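You operate a simulated robot arm through the tools that you are given. There is no shell and no other tool.

Carry out the task below with a simulated robot arm. There is one attempt and no reset: what you move stays moved.

JOB
Mop the puddle off the rubber mat, then rinse the sponge.
Fine: use the blue sponge, rinse it under the white tap, tap off, sponge back where it lay.

It is judged by the outcome, as a careful person would: the job done as asked, and still so three seconds after it is handed in. It fails if anything else is knocked over, pushed out of place, dropped, spilled or broken.

ROBOT AND FRAMES
A 7-joint arm with a two-finger parallel gripper, fixed in place. Base frame: the origin is at the foot of the arm, x ahead of it, y to its left, z up; the work surface is at about z = 900. Readings come in mm, rad, newtons and seconds.
With the tool pointing down near the work surface it reaches from about 380 to 900 mm from the base axis. Its first joint turns from -2.496 to 2.496 rad. Payload 3 kg.
The TCP is the grasp point between the finger pads, 30 mm short of the fingertips. In the tool frame z runs along the fingers and y along their closing line. Largest opening 94 mm; finger width 28, thickness 10; the body of the gripper, 50 by 96 mm, starts 55 mm behind the TCP.
Orientation is that of the tool frame in the base frame, as [roll, pitch, yaw] about the fixed x, y, z axes, in that order (R = Rz(yaw) Ry(pitch) Rx(roll)). With the fingers straight down and closing along the base's y, the tool's x points along the base's -x, its y along +y and its z along -z.

CONTROLS
- The arm moves only by the tool play_rows. Its argument "motion" is a list of rows, each a list of 7 numbers: the opening, from 0 (shut) to 1 (fully open), then the shift along the tool's x, y, z in units of 20 mm (1.0 is 20 mm), then the turn, a rotation vector about the tool's x, y, z in units of 5 degrees (1.0 is 5 degrees). In form: [[hand, dx, dy, dz, wx, wy, wz], ...]. A call has 1 to 20 rows; each row shifts and turns the commanded pose from where the row before left it, along the tool's axes as they then stand. A call with a number of a shift or a turn outside -1 to 1 is refused whole. Each row takes 0.2 s and may step no farther than 50 mm and 0.15 rad from the row before; otherwise, or with a gripper value out of range, the whole call is refused. A pose out of reach is approached as far as the arm can. The call stops where the force on the tool passes 40 N (or 10 N more than at its start, if that is more) or the arm is blocked; 0.2 s more then pass. Each finger travels about 72 mm/s and halts on what it meets, pressing with about 43 N; the grip force reading is that of the motor and also rises with nothing between the fingers. The clock runs only during rows and for 0.2 s after the last one: add rows that do not move to give the fingers time. It gives the time, the measured TCP pose, the force on the tool (base axes), the opening and the grip force at its end, in the units of the frame above (readings bear some noise), with the torque about the TCP (base axes, N m) and any sound that the robot's microphone picked up.
- Cameras (640 x 400 px; columns grow to the right, rows downward): "scene" is fixed at [398, 500.8, 1485.9]; the picture's right is [-0.72, -0.70, 0.00], its down [-0.43, 0.44, -0.79] and it looks along [0.55, -0.56, -0.62] (base axes); focal length 318 px, centre (320, 200). "wrist" rides on the gripper at [76, 14, -102] in the tool frame; the picture's right is [-0.18, 0.98, 0.00], its down [-0.75, -0.14, -0.64] and it looks along [-0.63, -0.12, 0.77] (tool axes); focal length 243 px, centre (320, 200). There is no depth. A picture from a camera that has moved, and an enlarged one, comes with that camera's place and axes in the base frame and with its lens.
- get_image(camera): a new picture of that camera. The clock stands still meanwhile.
- zoom(camera, box): a new picture of the part [left, top, right, bottom] of that camera's present view, enlarged. The clock stands still meanwhile.
- hand_in(): hands the job in; it is judged then, once.

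Places have to be worked out from the pictures, the camera data and where the tool is seen. Open the gripper and draw the arm clear of the work before you hand the job in, unless the task says otherwise.

The tools are called after "Emit:" as name(argument=value, ...) on one line, values as JSON. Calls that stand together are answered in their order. play_rows: Moves the arm, as the interface text tells. Its arguments: {"type":"object","properties":{"motion":{"type":"array"}},"required":["motion"]} The other tools are called the same way: get_image (camera) takes a picture; zoom (camera, box) takes an enlarged picture of a part of a camera's view; hand_in () hands the job in.

At the start:

```text
time_s: 0.0
tcp_pos: [568.1, 85.5, 1209.0]
tool_rot: [-3.141, 0.001, 3.141]
contact_force: [0.6, -0.5, -0.3]
torque: [0.01, 0.02, 0.03]
width: 94.1
gripper_force: 0.0
```

scene: 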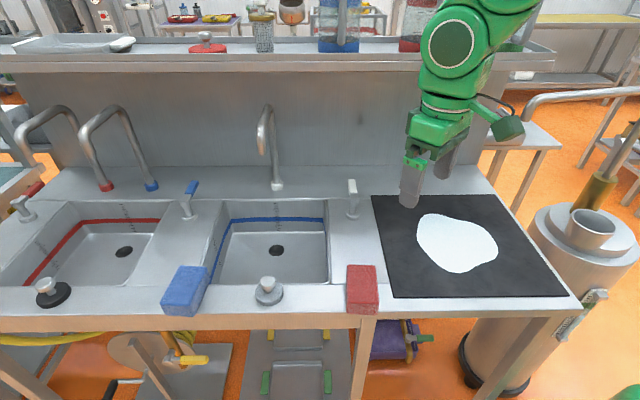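
wrist: 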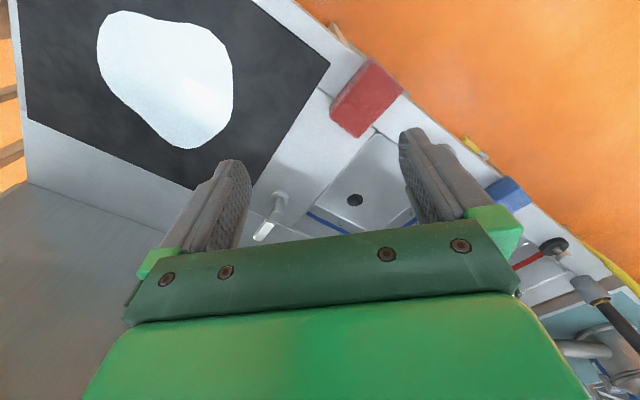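

I'll start by enlarging the scene to identify the sponges, the taps and their levers.

Emit:
zoom(camera="scene", box=[140, 90, 400, 320])

Emit:
zoom(camera="scene", box=[0, 80, 220, 320])

Emit:
zoom(camera="scene", box=[320, 120, 640, 320])

```text
1.74 times, centred on (270, 205) of scene
camera zoom: at [398.0, 500.8, 1485.9], right [-0.72, -0.7, 0.0], down [-0.43, 0.44, -0.79], along [0.55, -0.56, -0.62], focal length 552 px, centre (407, 191)
```

zoom: 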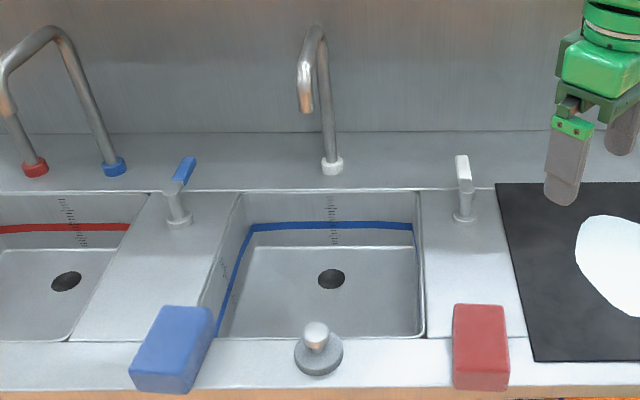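

```text
1.67 times, centred on (110, 200) of scene
camera zoom: at [398.0, 500.8, 1485.9], right [-0.72, -0.7, 0.0], down [-0.43, 0.44, -0.79], along [0.55, -0.56, -0.62], focal length 529 px, centre (670, 200)
```

zoom: 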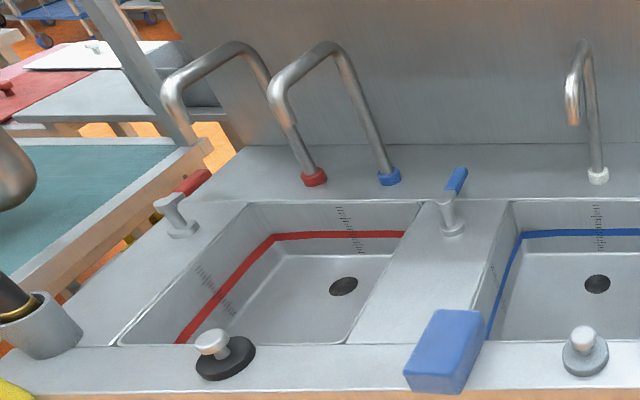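

```text
2.00 times, centred on (480, 220) of scene
camera zoom: at [398.0, 500.8, 1485.9], right [-0.72, -0.7, 0.0], down [-0.43, 0.44, -0.79], along [0.55, -0.56, -0.62], focal length 635 px, centre (0, 160)
```

zoom: 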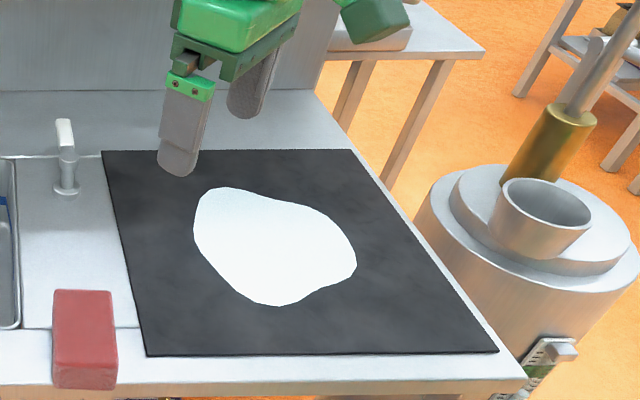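

The blue sponge lies on the front rim between the two sinks. The white-handled lever and the white-collared spout belong to the right-hand sink, so I'll zoom closer on each to get positions.

Emit:
zoom(camera="scene", box=[150, 250, 230, 330])

Emit:
zoom(camera="scene", box=[310, 160, 400, 230])

Emit:
zoom(camera="scene", box=[225, 90, 325, 200])

Emit:
zoom(camera="scene", box=[200, 180, 340, 320])

Emit:
zoom(camera="wrist", box=[220, 150, 540, 350])

```text
5.00 times, centred on (190, 290) of scene
camera zoom: at [398.0, 500.8, 1485.9], right [-0.72, -0.7, 0.0], down [-0.43, 0.44, -0.79], along [0.55, -0.56, -0.62], focal length 1588 px, centre (970, -250)
```

zoom: 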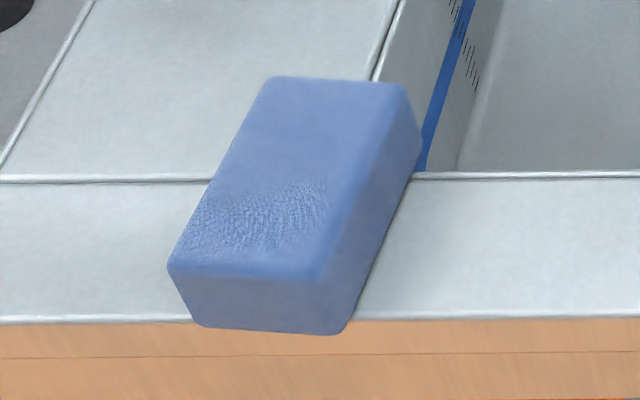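

```text
5.71 times, centred on (355, 195) of scene
camera zoom: at [398.0, 500.8, 1485.9], right [-0.72, -0.7, 0.0], down [-0.43, 0.44, -0.79], along [0.55, -0.56, -0.62], focal length 1815 px, centre (120, 229)
```

zoom: 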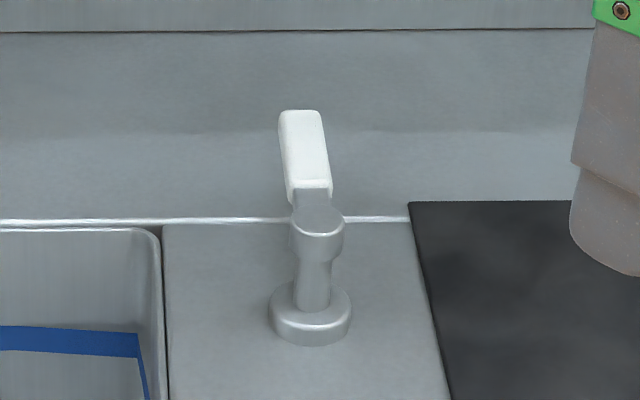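

```text
3.64 times, centred on (275, 145) of scene
camera zoom: at [398.0, 500.8, 1485.9], right [-0.72, -0.7, 0.0], down [-0.43, 0.44, -0.79], along [0.55, -0.56, -0.62], focal length 1155 px, centre (484, 400)
```

zoom: 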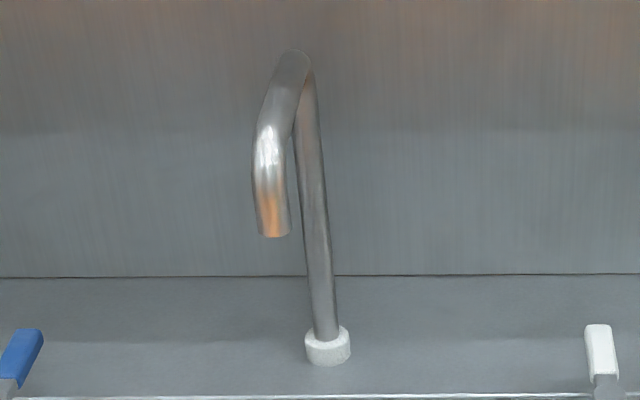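

```text
2.86 times, centred on (270, 250) of scene
camera zoom: at [398.0, 500.8, 1485.9], right [-0.72, -0.7, 0.0], down [-0.43, 0.44, -0.79], along [0.55, -0.56, -0.62], focal length 907 px, centre (463, 57)
```

zoom: 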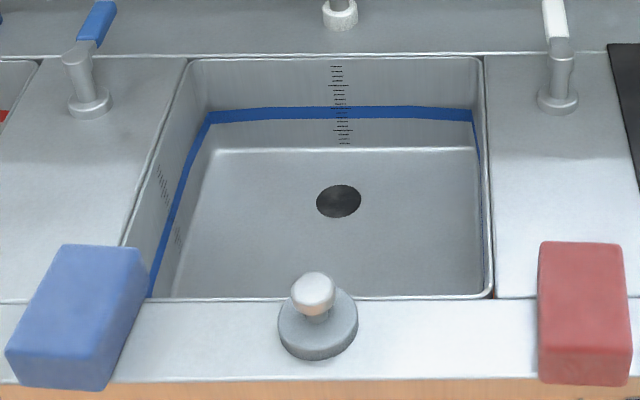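

```text
2.00 times, centred on (380, 250) of wrist
camera zoom: at [490.9, 98.6, 1310.0], right [0.18, 0.98, 0.0], down [0.75, -0.14, 0.64], along [0.63, -0.12, -0.77], focal length 485 px, centre (200, 100)
```

zoom: 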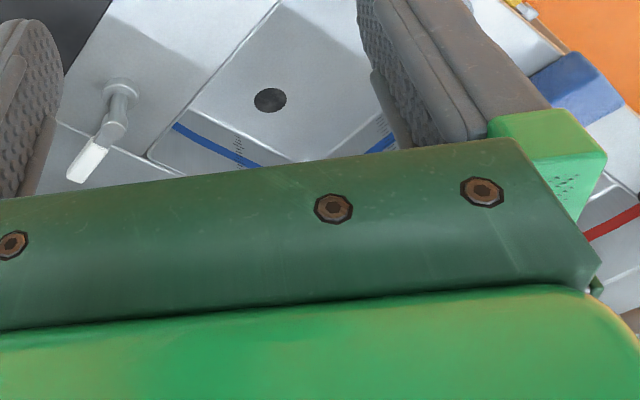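

Working from both views, I place the blue sponge at about [887, 405], roughly 62 x 96 x 40 mm, with its narrow axis at about 40° yaw. The white lever's post is near [800, -42] with the handle pointing at the wall at z≈955, and the spout outlet is near [949, 133, 1110]. I'll move toward the sponge at a safe height first.

Emit:
play_rows(motion=[[1, -1, 1, 0.2, 0, 0, 0], [1, -1, 1, 0.2, 0, 0, 0], [1, -1, 1, 0.2, 0, 0, 0], [1, -1, 1, 0.2, 0, 0, 0], [1, -1, 1, 0.2, 0, 0, 0], [1, -1, 1, 0.2, 0, 0, 0], [1, -1, 1, 0.2, 0, 0, 0], [1, -1, 1, 0.2, 0, 0, 0], [1, -1, 1, 0.2, 0, 0, 0], [1, -1, 1, 0.2, 0, 0, 0]])

```text
time_s: 2.2
tcp_pos: [749.5, 266.9, 1171.6]
tool_rot: [3.141, -0.001, 3.141]
contact_force: [0.1, 0.6, -0.5]
torque: [0.01, 0.02, 0.01]
width: 93.9
gripper_force: 0.0
out of reach, approached as far as the arm can: row 10
```

The arm stopped short: at z≈1170 a downward tool reaches only about 796 mm from the base axis. I'll check the wrist view from here to refine the sponge and stopper positions.

Emit:
get_image(camera="wrist")

Emit:
get_image(camera="scene")

```text
taken
camera wrist: at [672.0, 279.5, 1273.7], right [0.18, 0.98, 0.0], down [0.75, -0.14, 0.64], along [0.63, -0.12, -0.77], focal length 243 px, centre (320, 200)
```

wrist: 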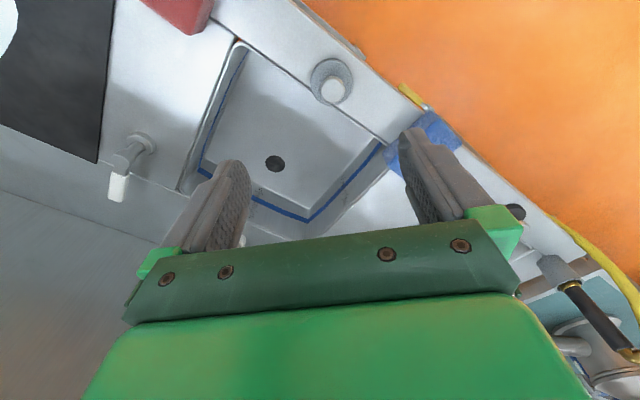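

```text
taken
```

scene: 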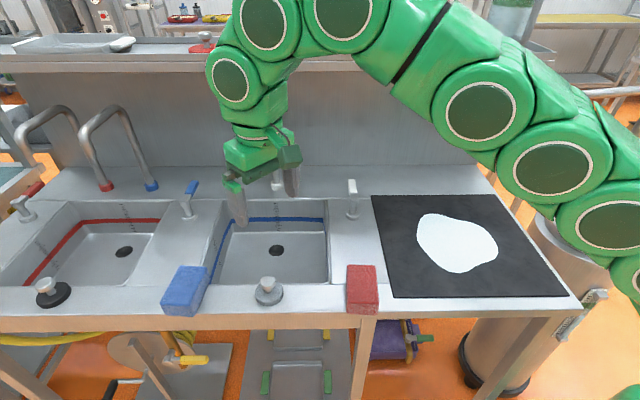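

Both views agree on the sponge at about [880, 405], so it lies beyond straight-down reach. I'll measure how the reach grows lower down by moving diagonally down and out, above the sponge's height.

Emit:
play_rows(motion=[[1, -0.35, 0.535, 0.855, 0, 0, 0], [1, -0.35, 0.535, 0.855, 0, 0, 0], [1, -0.35, 0.535, 0.855, 0, 0, 0], [1, -0.35, 0.535, 0.855, 0, 0, 0], [1, -0.35, 0.535, 0.855, 0, 0, 0], [1, -0.35, 0.535, 0.855, 0, 0, 0], [1, -0.35, 0.535, 0.855, 0, 0, 0], [1, -0.35, 0.535, 0.855, 0, 0, 0], [1, -0.35, 0.535, 0.855, 0, 0, 0], [1, -0.35, 0.535, 0.855, 0, 0, 0], [1, -0.5, 0.2, 0, 0, 0, 0], [1, -0.5, 0.2, 0, 0, 0, 0], [1, -0.5, 0.2, 0, 0, 0, 0]])

```text
time_s: 5.0
tcp_pos: [808.1, 368.7, 993.4]
tool_rot: [3.141, -0.001, -3.141]
contact_force: [0.4, -0.4, -1.4]
torque: [0.02, -0.02, 0.03]
width: 93.8
gripper_force: 0.1
out of reach, approached as far as the arm can: row 8, 9, 11, 12, 13
```

Reach improves lower down: about 888 mm at z=993, extrapolating to about 907 mm at z=935. The sponge at about 975 mm still can't be gripped squarely with the tool vertical.

My plan is to hook its far side with closed, outward-tilted fingers and draw it about 75 mm along the rim. First I'll close, yaw 50° and tilt outward in the air.

Emit:
play_rows(motion=[[0, 0.9, -0.4, -0.3, 0, 0, 0], [0, 0, 0, 0, 0, 0, 1], [0, 0, 0, 0, 0, 0, 1], [0, 0, 0, 0, 0, 0, 1], [0, 0, 0, 0, 0, 0, 1], [0, 0, 0, 0, 0, 0, 1], [0, 0, 0, 0, 0, 0, 1], [0, 0, 0, 0, 0, 0, 1], [0, 0, 0, 0, 0, 0, 1], [0, 0, 0, 0, 0, 0, 1], [0, 0, 0, 0, 0, 0, 1], [0, 0, 0, 0, -1, 0, 0], [0, 0, 0, 0, -1, 0, 0], [0, 0, 0, 0, -1, 0, 0], [0, 0, 0, 0, -1, 0, 0]])

Emit:
get_image(camera="scene")

Emit:
get_image(camera="wrist")

```text
time_s: 8.2
tcp_pos: [792.0, 361.2, 1000.6]
tool_rot: [2.788, 0.0, 2.268]
contact_force: [0.4, 0.7, -0.7]
torque: [0.0, 0.01, 0.01]
width: 0.1
gripper_force: 33.2
```

```text
taken
```

scene: 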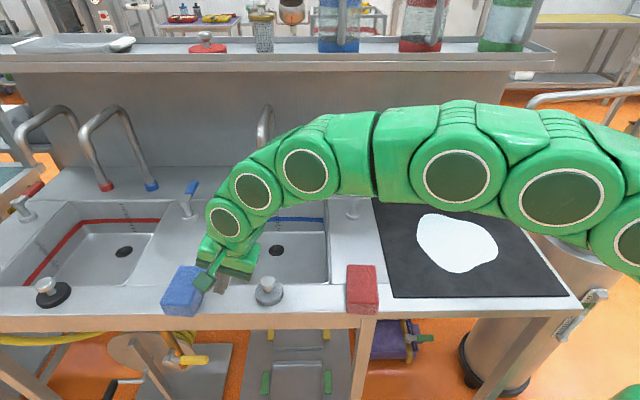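

```text
taken
camera wrist: at [724.7, 404.5, 1100.6], right [0.83, 0.45, 0.34], down [0.21, -0.8, 0.55], along [0.52, -0.39, -0.76], focal length 243 px, centre (320, 200)
```

wrist: 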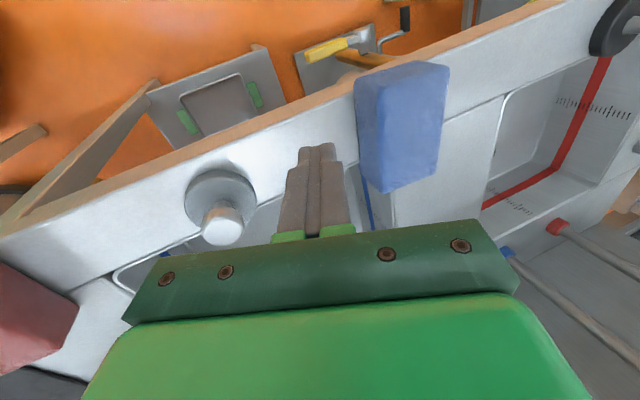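

The arm is posed and clear of everything. I'll zoom the wrist view to measure the sponge more accurately from this nearer camera.

Emit:
zoom(camera="wrist", box=[260, 30, 500, 230])

Emit:
zoom(camera="scene", box=[140, 220, 300, 320])

```text
2.00 times, centred on (380, 130) of wrist
camera zoom: at [724.7, 404.5, 1100.6], right [0.83, 0.45, 0.34], down [0.21, -0.8, 0.55], along [0.52, -0.39, -0.76], focal length 485 px, centre (200, 340)
```

zoom: 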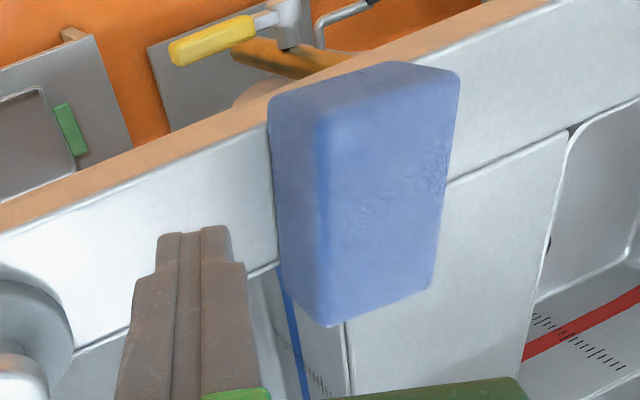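

```text
4.00 times, centred on (220, 270) of scene
camera zoom: at [398.0, 500.8, 1485.9], right [-0.72, -0.7, 0.0], down [-0.43, 0.44, -0.79], along [0.55, -0.56, -0.62], focal length 1270 px, centre (720, -80)
```

zoom: 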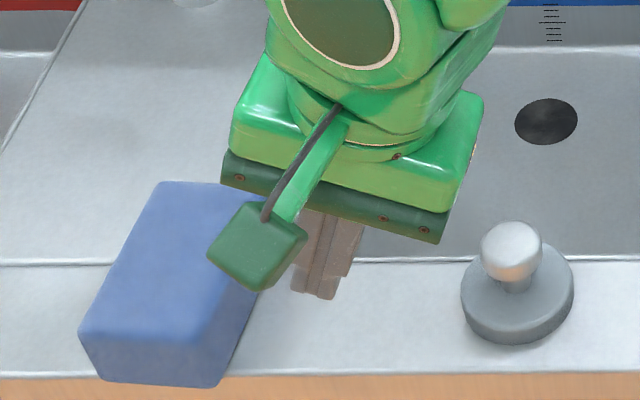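

The two cameras agree: sponge centre at [888, 403], top at z≈940, long axis at about -49.5°. I'll tilt to 45° and pass over the sponge with the fingertips at about z=955, so they end up beyond its far side.

Emit:
play_rows(motion=[[0, 0, 0, 0, -1, 0, 0], [0, 0, 0, 0, -1, 0, 0], [0, 0, 0, 0, -1, 0, 0], [0, 0, 0, 0, -1, 0, 0], [0, 0, 0, 0, -1, 0, 0], [0, -0.211, 0.72, 0.836, 0, 0, 0], [0, -0.211, 0.72, 0.836, 0, 0, 0], [0, -0.211, 0.72, 0.836, 0, 0, 0], [0, -0.211, 0.72, 0.836, 0, 0, 0], [0, -0.211, 0.692, 0.864, 0, 0, 0], [0, -0.211, 0.692, 0.864, 0, 0, 0], [0, -0.211, 0.692, 0.864, 0, 0, 0], [0, 0, 0, 0, 0, 0, 0]])

Emit:
get_image(camera="scene")

Emit:
get_image(camera="wrist")

```text
time_s: 11.0
tcp_pos: [927.2, 437.4, 986.3]
tool_rot: [2.356, 0.0, 2.268]
contact_force: [0.6, 0.3, -0.5]
torque: [0.0, -0.02, -0.03]
width: 0.0
gripper_force: 32.9
```

```text
taken
```

scene: 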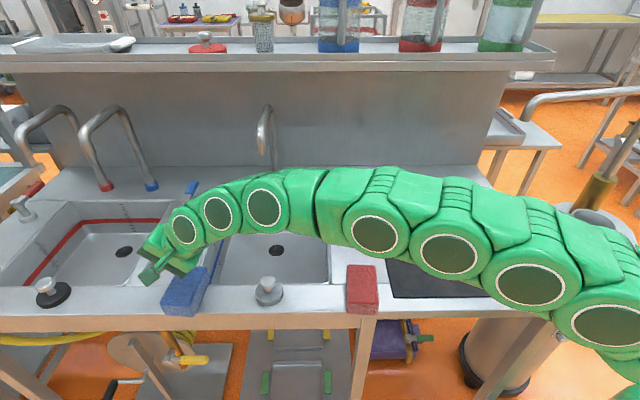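

```text
taken
camera wrist: at [830.2, 454.8, 1067.5], right [0.65, 0.31, 0.69], down [0.06, -0.93, 0.35], along [0.76, -0.19, -0.63], focal length 243 px, centre (320, 200)
```

wrist: 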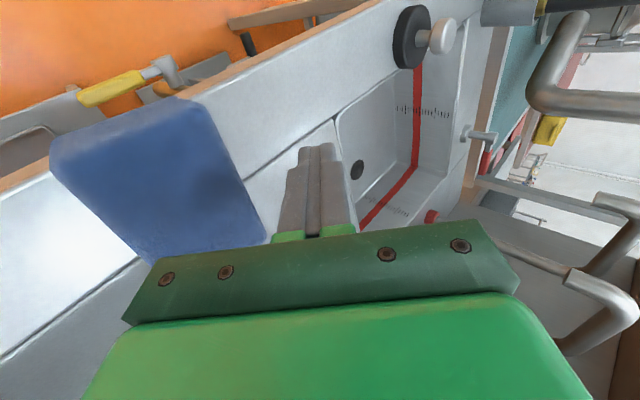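

The fingers are past the sponge's far edge with about 10 mm to spare. I'll go down 38 mm to hook behind the top edge and check for contact.

Emit:
play_rows(motion=[[0, 0, -0.67, 0.67, 0, 0, 0], [0, 0, -0.67, 0.67, 0, 0, 0], [0, 0, 0, 0, 0, 0, 0]])

Emit:
get_image(camera="wrist")

Emit:
zoom(camera="scene", box=[110, 220, 270, 320])

```text
time_s: 11.8
tcp_pos: [927.5, 437.3, 948.6]
tool_rot: [2.355, -0.001, 2.269]
contact_force: [-0.3, 1.2, 0.4]
torque: [0.0, 0.0, 0.01]
width: 0.0
gripper_force: 33.0
```

```text
taken
camera wrist: at [830.4, 454.5, 1030.0], right [0.65, 0.31, 0.7], down [0.06, -0.93, 0.35], along [0.76, -0.19, -0.63], focal length 243 px, centre (320, 200)
```

wrist: 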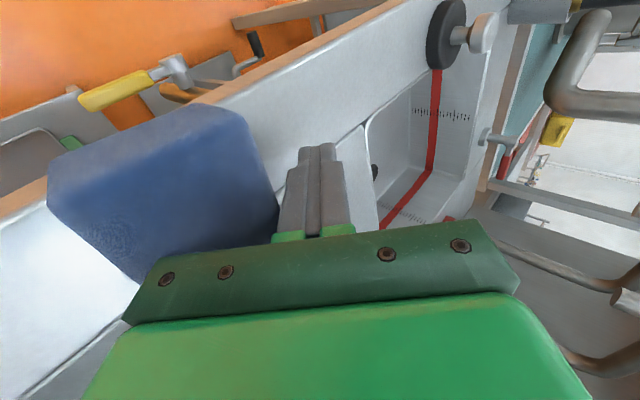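

```text
4.00 times, centred on (190, 270) of scene
camera zoom: at [398.0, 500.8, 1485.9], right [-0.72, -0.7, 0.0], down [-0.43, 0.44, -0.79], along [0.55, -0.56, -0.62], focal length 1270 px, centre (840, -80)
```

zoom: 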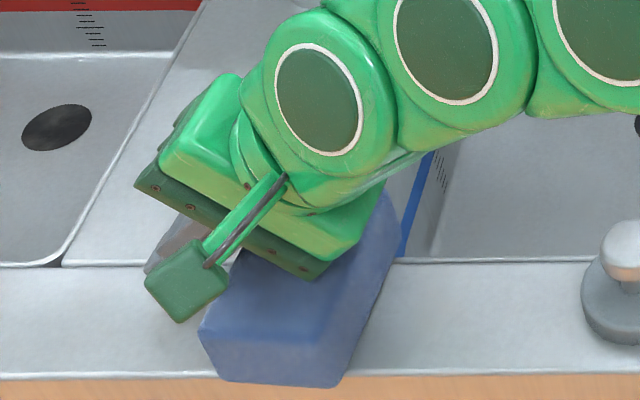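

No contact yet, and the fingers sit behind the sponge's far side. Now I'll draw the sponge along the rim towards the arm, about 85 mm of tool travel.

Emit:
play_rows(motion=[[0, -0.05, -0.4, -0.4, 0, 0, 0], [0, -0.05, -0.4, -0.4, 0, 0, 0], [0, -0.05, -0.4, -0.4, 0, 0, 0], [0, -0.05, -0.4, -0.4, 0, 0, 0], [0, 0, 0, 0, 0, 0, 0]])

Emit:
get_image(camera="wrist")

Emit:
get_image(camera="scene")

```text
time_s: 13.0
tcp_pos: [895.0, 406.9, 948.4]
tool_rot: [2.354, -0.001, 2.268]
contact_force: [9.3, 5.1, 11.9]
torque: [-0.19, -0.05, 0.17]
width: 0.0
gripper_force: 32.8
```

```text
taken
camera wrist: at [798.1, 423.1, 1029.8], right [0.65, 0.3, 0.7], down [0.06, -0.93, 0.35], along [0.76, -0.19, -0.62], focal length 243 px, centre (320, 200)
```

wrist: 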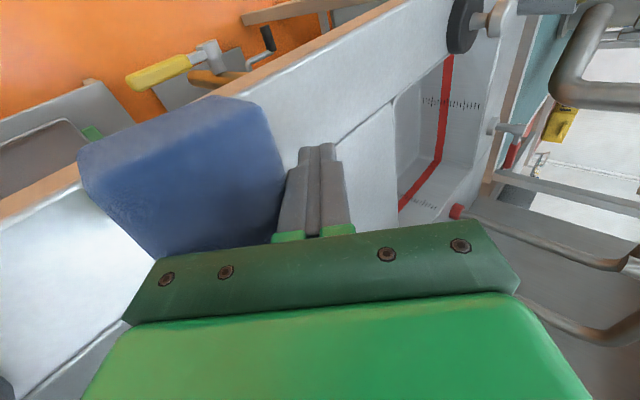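

```text
taken
```

scene: 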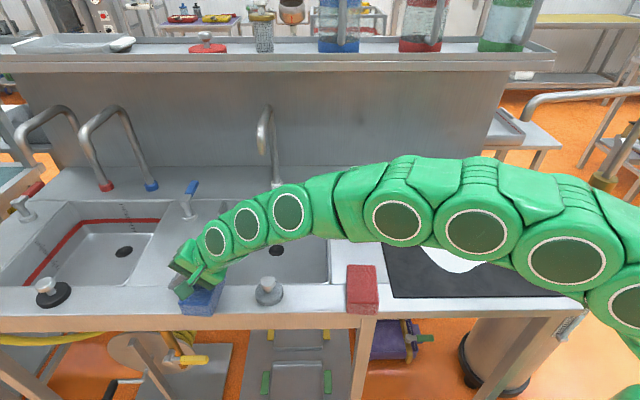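

The sponge is sliding with the fingers, with drag force around 10 N. I'll continue about 56 mm more, staying well short of the stopper.

Emit:
play_rows(motion=[[0, -0.05, -0.4, -0.4, 0, 0, 0], [0, -0.05, -0.4, -0.4, 0, 0, 0], [0, -0.05, -0.4, -0.4, 0, 0, 0], [0, -0.05, -0.4, -0.4, 0, 0, 0], [0, -0.05, -0.4, -0.4, 0, 0, 0], [0, 0, 0, 0, 0, 0, 0]])

Emit:
get_image(camera="wrist")

Emit:
zoom(camera="scene", box=[140, 220, 300, 320])

```text
time_s: 14.4
tcp_pos: [854.3, 366.7, 947.5]
tool_rot: [2.356, 0.001, 2.27]
contact_force: [4.9, 4.7, 9.8]
torque: [-0.2, 0.01, 0.08]
width: 0.0
gripper_force: 33.2
```

```text
taken
camera wrist: at [757.8, 382.3, 1029.4], right [0.65, 0.31, 0.69], down [0.06, -0.93, 0.35], along [0.76, -0.19, -0.63], focal length 243 px, centre (320, 200)
```

wrist: 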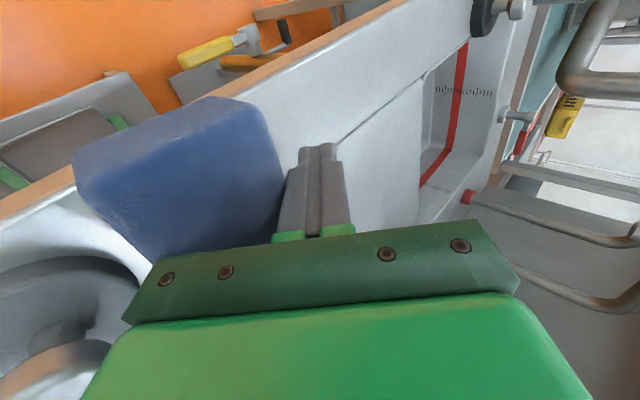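

```text
4.00 times, centred on (220, 270) of scene
camera zoom: at [398.0, 500.8, 1485.9], right [-0.72, -0.7, 0.0], down [-0.43, 0.44, -0.79], along [0.55, -0.56, -0.62], focal length 1270 px, centre (720, -80)
```

zoom: 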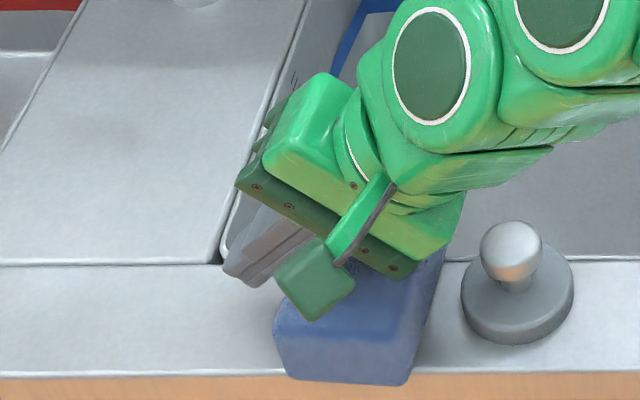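

The sponge moved about 94 mm; its centre is now near [820, 336] with roughly 16 mm to the stopper. I'll back off, rise, come over the sponge and bring the tool back to vertical for a grip from above.

Emit:
play_rows(motion=[[0, 0, 0.35, 0.35, 0, 0, 0], [0, 0, 0.707, -0.707, 0, 0, 0], [0, 0, 0.707, -0.707, 0, 0, 0], [0, 0, 0.707, -0.707, 0, 0, 0], [0, 0, -0.61, -0.49, 0, 0, 0], [0, 0, -0.61, -0.49, 0, 0, 0], [0, 0, -0.61, -0.49, 0, 0, 0], [0, 0, -0.61, -0.49, 0, 0, 0], [0.85, 0, 0, 0, 1, 0, 0], [0.85, 0, 0, 0, 1, 0, 0], [0.85, 0, 0, 0, 1, 0, 0], [0.85, 0, 0, 0, 1, 0, 0], [0.85, 0, 0, 0, 1, 0, 0], [0.85, 0, 0, 0, 1, 0, 0], [0.85, 0, 0, 0, 1, 0, 0], [0.85, 0, 0, 0, 1, 0, 0], [0.85, 0, 0, 0, 1, 0, 0], [0.85, 0, 0, 0, 0, 0, 0]])

Emit:
get_image(camera="wrist")

Emit:
get_image(camera="scene")

```text
time_s: 18.2
tcp_pos: [815.0, 330.9, 999.9]
tool_rot: [-3.14, 0.001, 2.268]
contact_force: [0.2, -0.1, 0.5]
torque: [-0.03, 0.0, -0.01]
width: 80.2
gripper_force: 0.0
```

```text
taken
camera wrist: at [776.9, 397.4, 1101.6], right [0.87, 0.49, 0.0], down [0.38, -0.67, 0.64], along [0.31, -0.56, -0.77], focal length 243 px, centre (320, 200)
```

wrist: 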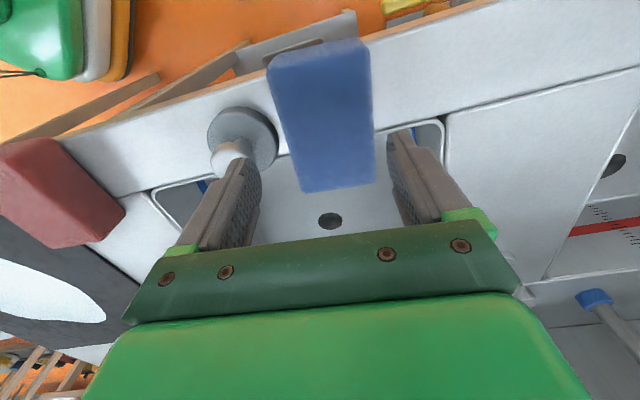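

```text
taken
```

scene: 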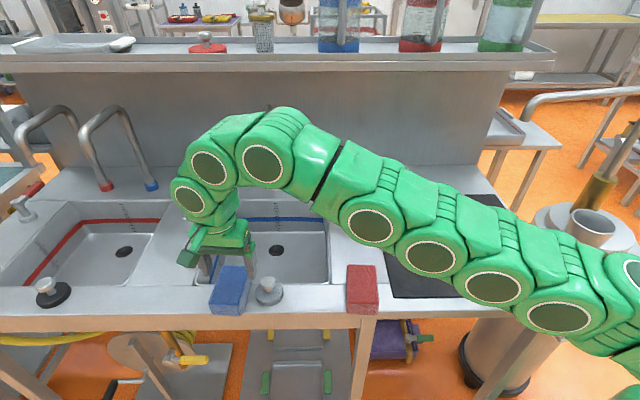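

I'm above the sponge with the fingers straddling it in the picture. I'll zoom to measure its exact position before going down.

Emit:
zoom(camera="wrist", box=[180, 20, 460, 220])

Emit:
zoom(camera="scene", box=[170, 220, 310, 320])

```text
2.00 times, centred on (320, 120) of wrist
camera zoom: at [776.9, 397.4, 1101.6], right [0.87, 0.49, 0.0], down [0.38, -0.67, 0.64], along [0.31, -0.56, -0.77], focal length 485 px, centre (320, 360)
```

zoom: 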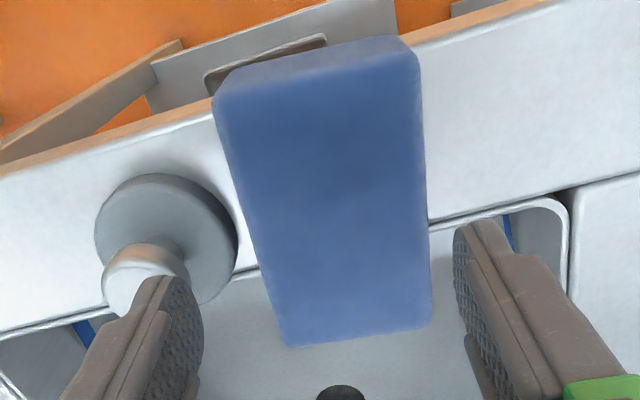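

```text
4.00 times, centred on (240, 270) of scene
camera zoom: at [398.0, 500.8, 1485.9], right [-0.72, -0.7, 0.0], down [-0.43, 0.44, -0.79], along [0.55, -0.56, -0.62], focal length 1270 px, centre (640, -80)
```

zoom: 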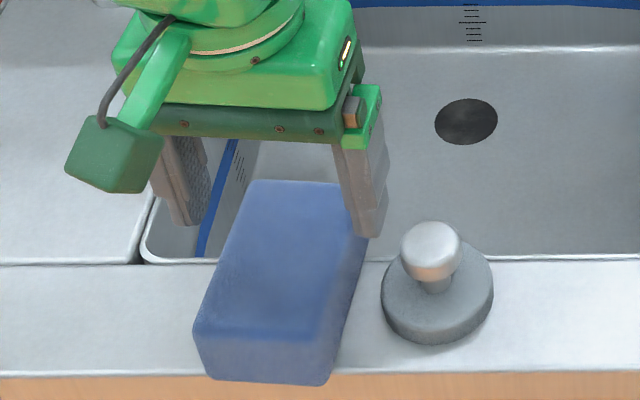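

The sponge centre measures [818, 335] with its grip axis at 40°, matching the tool. I'll go down with the fingertips at about z=920, above the stopper's disc, shift 9 mm outward to keep the near finger off the stopper, then close.

Emit:
play_rows(motion=[[0.8, 0, 0, 1, 0, 0, 0], [0.8, 0, 0.45, 0, 0, 0, 0], [0.8, 0, 0, 0.75, 0, 0, 0], [0.8, 0, 0, 0.75, 0, 0, 0], [0.8, 0, 0, 0, 0, 0, 0]])

Emit:
zoom(camera="wrist", box=[180, 20, 460, 220])

Emit:
zoom(camera="scene", box=[170, 220, 310, 320])

```text
time_s: 19.4
tcp_pos: [822.5, 336.5, 948.6]
tool_rot: [-3.141, 0.0, 2.27]
contact_force: [-0.5, 0.7, 0.2]
torque: [0.02, -0.03, -0.01]
width: 75.2
gripper_force: 0.0
```

```text
2.00 times, centred on (320, 120) of wrist
camera zoom: at [784.7, 402.4, 1051.3], right [0.87, 0.49, 0.0], down [0.38, -0.67, 0.64], along [0.31, -0.56, -0.77], focal length 485 px, centre (320, 360)
```

zoom: 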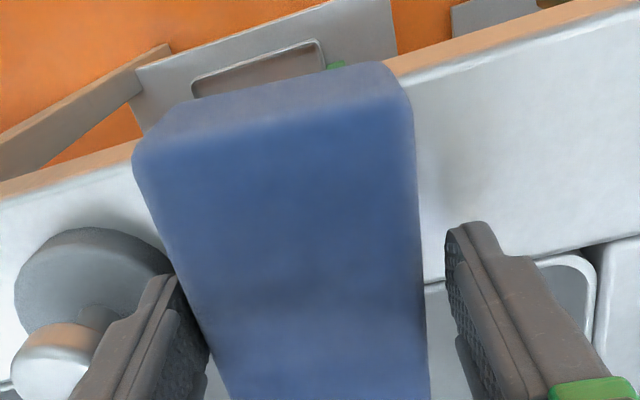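

```text
4.00 times, centred on (240, 270) of scene
camera zoom: at [398.0, 500.8, 1485.9], right [-0.72, -0.7, 0.0], down [-0.43, 0.44, -0.79], along [0.55, -0.56, -0.62], focal length 1270 px, centre (640, -80)
```

zoom: 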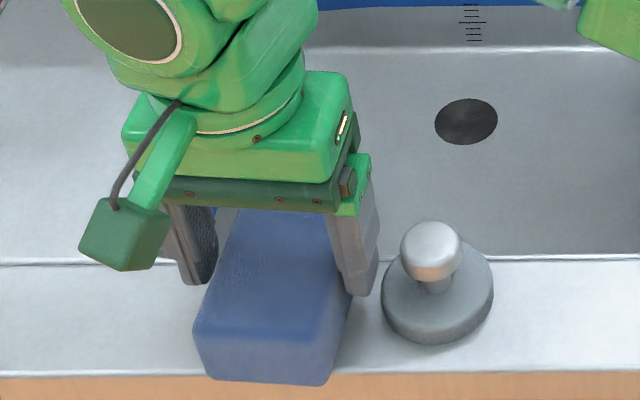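

The fingers straddle the sponge near its middle, clear of the stopper. Closing now.

Emit:
play_rows(motion=[[0, 0, 0, 0, 0, 0, 0], [0, 0, 0, 0, 0, 0, 0], [0, 0, 0, 0, 0, 0, 0], [0, 0, 0, 0, 0, 0, 0]])

Emit:
zoom(camera="scene", box=[170, 220, 310, 320])

```text
time_s: 20.4
tcp_pos: [823.6, 336.7, 949.5]
tool_rot: [-3.14, -0.001, 2.27]
contact_force: [-0.1, -0.1, -0.5]
torque: [-0.01, -0.01, 0.02]
width: 63.0
gripper_force: 43.4
```

```text
4.00 times, centred on (240, 270) of scene
camera zoom: at [398.0, 500.8, 1485.9], right [-0.72, -0.7, 0.0], down [-0.43, 0.44, -0.79], along [0.55, -0.56, -0.62], focal length 1270 px, centre (640, -80)
```

zoom: 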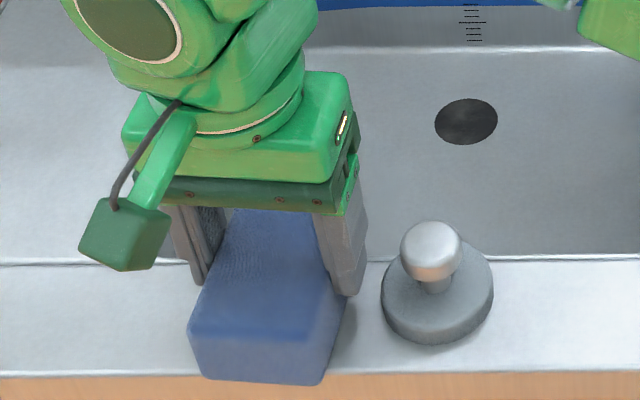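

The grip is firm at a width of 63 mm and 43 N. I'll lift first, then draw inward and up so the sponge clears the stopper's knob.

Emit:
play_rows(motion=[[0, 0, 0, -1, 0, 0, 0], [0, 0, 0, -0.6, 0, 0, 0], [0, 0, -0.5, -1, 0, 0, 0], [0, 0, -0.7, -1, 0, 0, 0], [0, 0, -1, -1, 0, 0, 0], [0, 0, -1, -0.5, 0, 0, 0], [0, 0, 0, 0, 0, 0, 0]])

Emit:
get_image(camera="scene")

Emit:
get_image(camera="wrist")

```text
time_s: 22.0
tcp_pos: [773.4, 296.9, 1052.4]
tool_rot: [3.141, 0.001, 2.27]
contact_force: [0.8, -0.1, -0.6]
torque: [-0.01, -0.01, 0.02]
width: 62.6
gripper_force: 42.8
```

```text
taken
```

scene: 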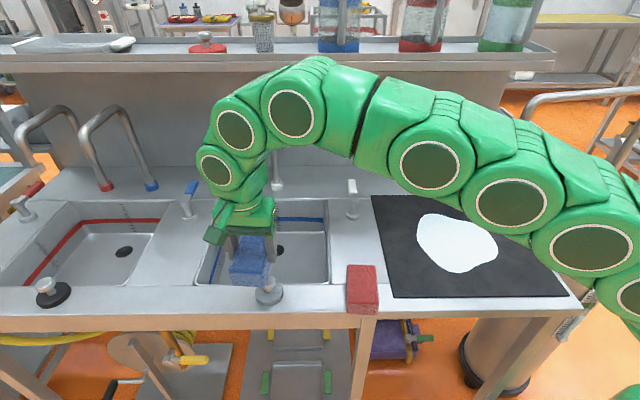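

```text
taken
camera wrist: at [736.2, 362.8, 1153.9], right [0.87, 0.49, 0.0], down [0.38, -0.67, 0.64], along [0.32, -0.56, -0.77], focal length 243 px, centre (320, 200)
```

wrist: 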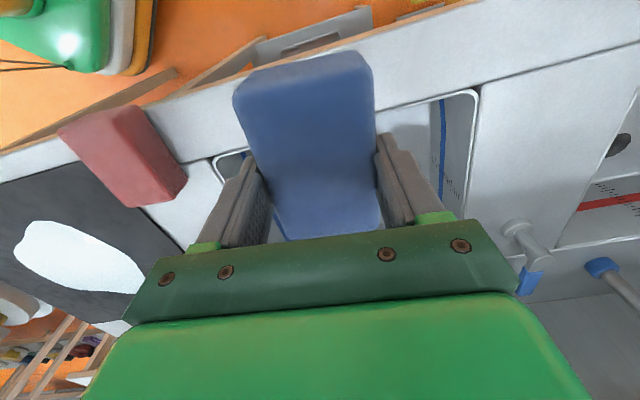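

The sponge hangs level in the grip with its bottom about 50 mm below the TCP. The puddle spans about 200 x 200 mm centred near [555, -140], so I'll keep this yaw and fly over to its left edge at a safe height.

Emit:
play_rows(motion=[[0, -0.347, -0.967, 0, 0, 0, 0], [0, -0.347, -0.967, 0, 0, 0, 0], [0, -0.347, -0.967, 0, 0, 0, 0], [0, -0.347, -0.967, 0, 0, 0, 0], [0, -0.347, -0.967, 0, 0, 0, 0], [0, -0.347, -0.967, 0, 0, 0, 0], [0, -0.347, -0.967, 0, 0, 0, 0], [0, -0.347, -0.967, 0, 0, 0, 0], [0, -0.347, -0.967, 0, 0, 0, 0], [0, -0.347, -0.967, 0, 0, 0, 0], [0, -0.347, -0.967, 0, 0, 0, 0], [0, -0.347, -0.967, 0, 0, 0, 0], [0, -0.347, -0.967, 0, 0, 0, 0], [0, -0.347, -0.967, 0, 0, 0, 0], [0, -0.347, -0.967, 0, 0, 0, 0], [0, -0.347, -0.967, 0, 0, 0, 0], [0, -0.347, -0.967, 0, 0, 0, 0], [0, -0.347, -0.967, 0, 0, 0, 0], [0, 0, 0, 0, 0, 0, 0]])

Emit:
get_image(camera="scene")

Emit:
get_image(camera="wrist")

```text
time_s: 26.0
tcp_pos: [587.4, -22.6, 1051.8]
tool_rot: [3.141, -0.001, 2.269]
contact_force: [0.2, 0.0, -0.6]
torque: [-0.02, 0.0, 0.01]
width: 62.7
gripper_force: 43.5
```

```text
taken
```

scene: 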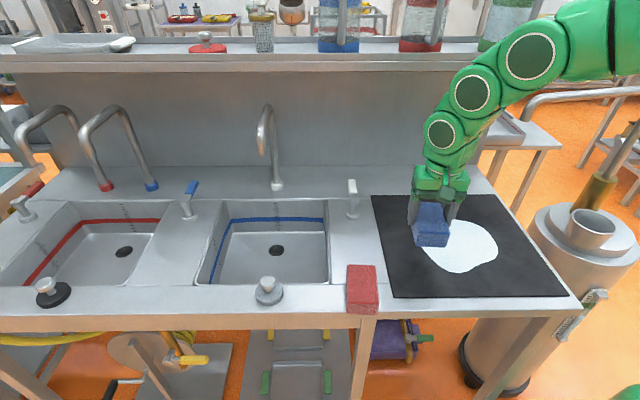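

```text
taken
camera wrist: at [548.1, 43.4, 1154.0], right [0.87, 0.49, 0.0], down [0.38, -0.67, 0.64], along [0.32, -0.56, -0.77], focal length 243 px, centre (320, 200)
```

wrist: 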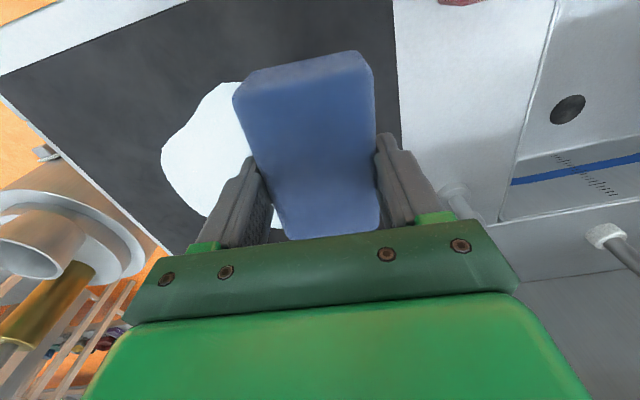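

I'm over the puddle's left edge. Going down to just above the mat, then in small steps to feel for contact.

Emit:
play_rows(motion=[[0, 0, 0, 1, 0, 0, 0], [0, 0, 0, 1, 0, 0, 0], [0, 0, 0, 1, 0, 0, 0], [0, 0, 0, 1, 0, 0, 0], [0, 0, 0, 0.5, 0, 0, 0], [0, 0, 0, 0.15, 0, 0, 0], [0, 0, 0, 0.15, 0, 0, 0], [0, 0, 0, 0, 0, 0, 0]])

```text
time_s: 27.8
tcp_pos: [586.5, -22.5, 957.9]
tool_rot: [-3.14, 0.0, 2.268]
contact_force: [-0.1, 0.9, 0.1]
torque: [0.0, -0.02, 0.0]
width: 62.6
gripper_force: 43.2
```

Emit:
play_rows(motion=[[0, 0, 0, 0.1, 0, 0, 0], [0, 0, 0, 0.1, 0, 0, 0], [0, 0, 0, 0, 0, 0, 0]])

```text
time_s: 28.6
tcp_pos: [586.6, -23.0, 955.5]
tool_rot: [3.139, 0.002, 2.269]
contact_force: [-3.0, -0.1, 8.3]
torque: [-0.03, 0.34, 0.02]
width: 62.5
gripper_force: 43.2
stopped in row 3: the force on the tool passed its limit at 42 N (the readings are from after the stop); the commanded pose is now the measured one
```

Contact is at TCP z≈955.5, and after the stop the sponge presses on the mat with about 8 N. Now I'll sweep the first pass across the near side of the puddle at this height.

Emit:
play_rows(motion=[[0, 0, -0.5, 0, 0, 0, 0], [0, 0, -0.5, 0, 0, 0, 0], [0, 0, -0.5, 0, 0, 0, 0], [0, 0, -0.5, 0, 0, 0, 0], [0, 0, 0, 0, 0, 0, 0]])

Emit:
get_image(camera="scene")

Emit:
get_image(camera="wrist")

```text
time_s: 29.9
tcp_pos: [555.1, -49.0, 954.6]
tool_rot: [3.138, 0.005, 2.268]
contact_force: [11.7, 7.5, 33.5]
torque: [0.17, -0.27, -0.01]
width: 62.7
gripper_force: 43.2
```

```text
taken
```

scene: 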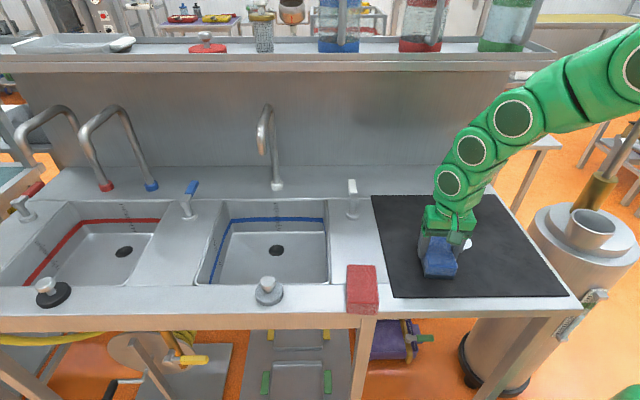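

```text
taken
camera wrist: at [517.2, 18.1, 1055.7], right [0.87, 0.49, 0.0], down [0.37, -0.67, 0.64], along [0.32, -0.56, -0.77], focal length 243 px, centre (320, 200)
```

wrist: 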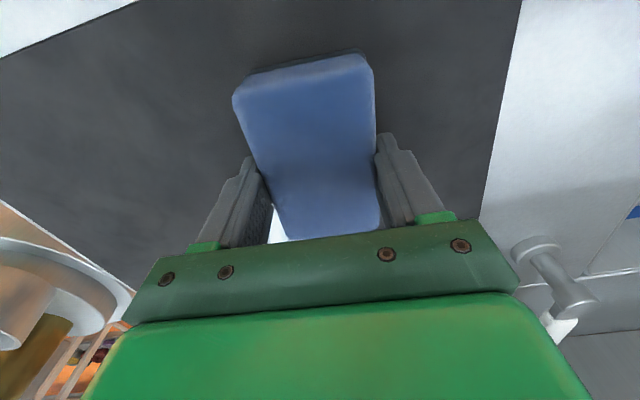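

The puddle has already shrunk a lot; only a small white patch shows, near [523, -155]. The press force is high at 33 N, so I'll ease up 1 mm and sweep diagonally over what's left.

Emit:
play_rows(motion=[[0, 0, 0, -0.05, 0, 0, 0], [0, -0.3, -0.5, 0, 0, 0, 0], [0, -0.3, -0.5, 0, 0, 0, 0], [0, -0.3, -0.5, 0, 0, 0, 0], [0, -0.3, -0.5, 0, 0, 0, 0], [0, -0.3, -0.5, 0, 0, 0, 0], [0, 0, 0, 0, 0, 0, 0]])

Emit:
get_image(camera="scene")

Emit:
get_image(camera="wrist")

```text
time_s: 31.4
tcp_pos: [536.8, -102.7, 955.8]
tool_rot: [3.139, 0.003, 2.268]
contact_force: [-0.2, 0.0, 0.0]
torque: [-0.02, 0.01, -0.01]
width: 62.7
gripper_force: 42.5
```

```text
taken
```

scene: 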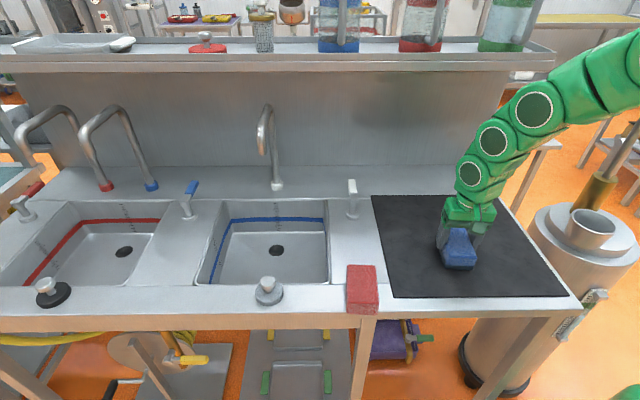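

```text
taken
camera wrist: at [498.1, -36.4, 1056.7], right [0.87, 0.49, 0.0], down [0.37, -0.67, 0.64], along [0.32, -0.56, -0.77], focal length 243 px, centre (320, 200)
```

wrist: 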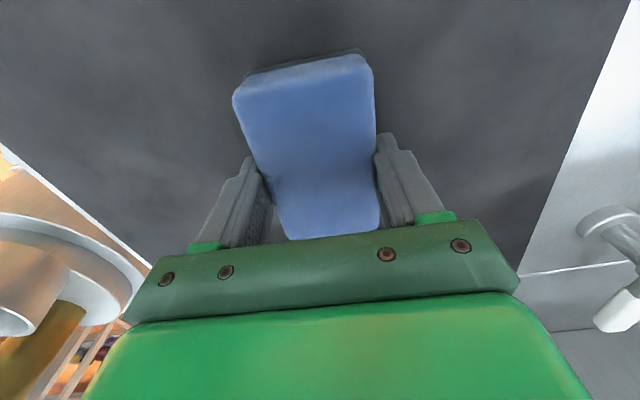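

No white shows around the sponge any more, and the sponge has just lost contact with the mat. I'll lift it a little to see whether any water remains underneath.

Emit:
play_rows(motion=[[0, 0, 0, -1, 0, 0, 0], [0, 0, 0, -1, 0, 0, 0], [0, 0, 0, -1, 0, 0, 0], [0, 0, 0, -1, 0, 0, 0], [0, 1, 0, -1, 0, 0, 0], [0, 1, 0, -1, 0, 0, 0], [0, 0, 0, 0, 0, 0, 0]])

Emit:
get_image(camera="scene")

Emit:
get_image(camera="wrist")

```text
time_s: 33.0
tcp_pos: [507.8, -72.0, 1076.1]
tool_rot: [3.14, 0.004, 2.27]
contact_force: [0.4, 0.0, 0.4]
torque: [0.0, -0.01, -0.01]
width: 62.5
gripper_force: 43.1
```

```text
taken
```

scene: 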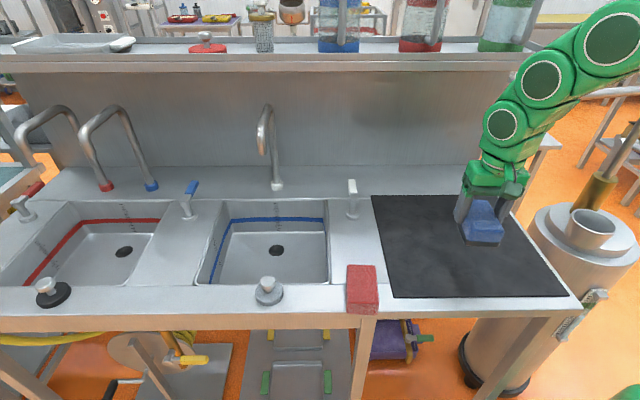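

```text
taken
camera wrist: at [469.8, -6.1, 1176.4], right [0.87, 0.49, 0.0], down [0.37, -0.67, 0.64], along [0.32, -0.56, -0.77], focal length 243 px, centre (320, 200)
```

wrist: 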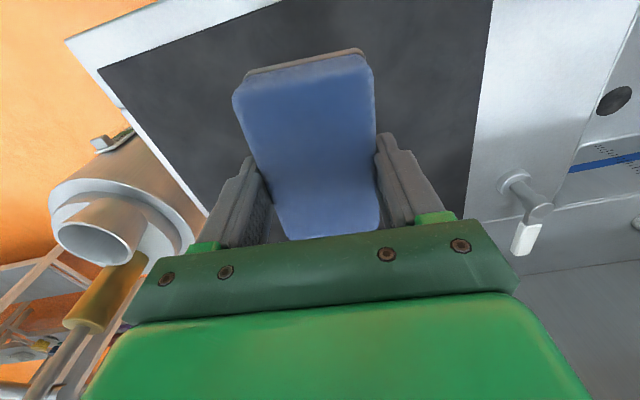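

The sponge's underside looks dirty and the mat appears dry, but the gripper hides part of it. I'll zoom in to check the visible areas.

Emit:
zoom(camera="scene", box=[360, 180, 580, 310])

Emit:
zoom(camera="wrist", box=[100, 20, 500, 260])

```text
2.91 times, centred on (470, 245) of scene
camera zoom: at [398.0, 500.8, 1485.9], right [-0.72, -0.7, 0.0], down [-0.43, 0.44, -0.79], along [0.55, -0.56, -0.62], focal length 924 px, centre (-116, 69)
```

zoom: 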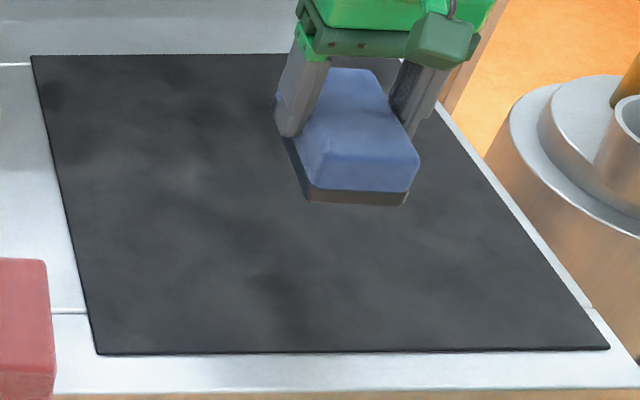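

```text
1.60 times, centred on (300, 140) of wrist
camera zoom: at [469.8, -6.1, 1176.4], right [0.87, 0.49, 0.0], down [0.37, -0.67, 0.64], along [0.32, -0.56, -0.77], focal length 388 px, centre (352, 296)
```

zoom: 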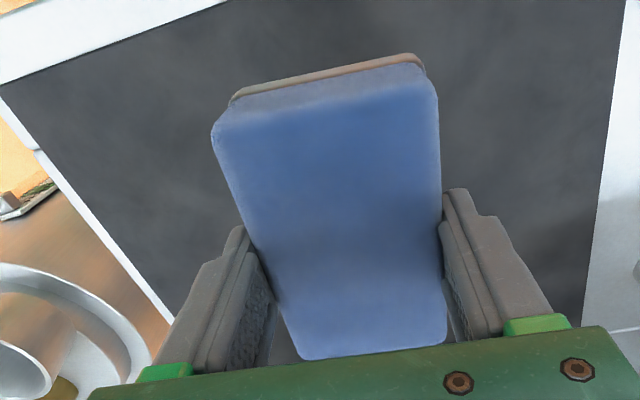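

The mat looks dry wherever it's visible. Next is the tap: I'll carry the sponge at height to the right of the white lever, whose post I place near [800, -42] with the handle towards the wall, then recheck the whole mat from there.

Emit:
play_rows(motion=[[0, -0.936, 0.68, 0, 0, 0, 0], [0, -0.936, 0.68, 0, 0, 0, 0], [0, -0.936, 0.68, 0, 0, 0, 0], [0, -0.936, 0.68, 0, 0, 0, 0], [0, -0.936, 0.68, 0, 0, 0, 0], [0, -0.936, 0.68, 0, 0, 0, 0], [0, -0.936, 0.68, 0, 0, 0, 0], [0, -0.936, 0.68, 0, 0, 0, 0], [0, -0.936, 0.68, 0, 0, 0, 0], [0, -0.936, 0.68, 0, 0, 0, 0], [0, -0.936, 0.68, 0, 0, 0, 0], [0, -0.936, 0.68, 0, 0, 0, 0], [0, -0.936, 0.68, 0, 0, 0, 0], [0, 0, 0, 0, 0, 0, 0]])

Emit:
get_image(camera="scene")

Emit:
get_image(camera="wrist")

```text
time_s: 36.0
tcp_pos: [785.8, -129.9, 1083.5]
tool_rot: [3.14, -0.003, 2.284]
contact_force: [-1.5, 0.0, -0.1]
torque: [-0.03, -0.12, -0.02]
width: 62.9
gripper_force: 42.9
```

```text
taken
```

scene: 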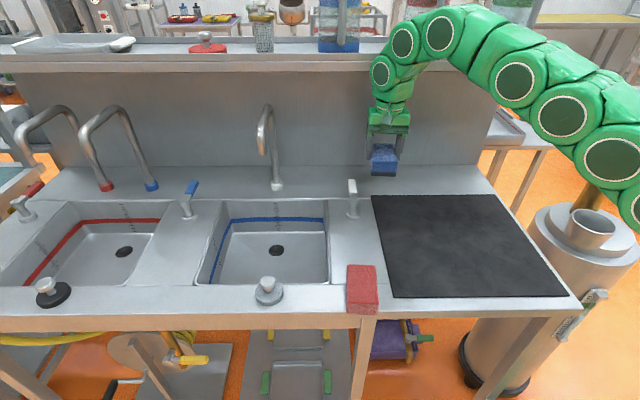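

```text
taken
camera wrist: at [746.2, -63.9, 1185.5], right [0.86, 0.5, 0.0], down [0.39, -0.67, 0.64], along [0.32, -0.55, -0.77], focal length 243 px, centre (320, 200)
```

wrist: 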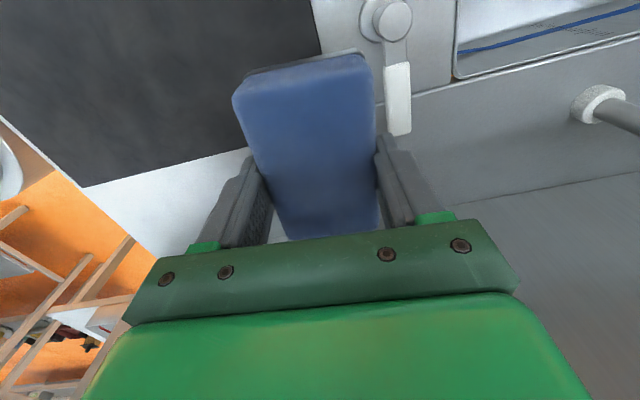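

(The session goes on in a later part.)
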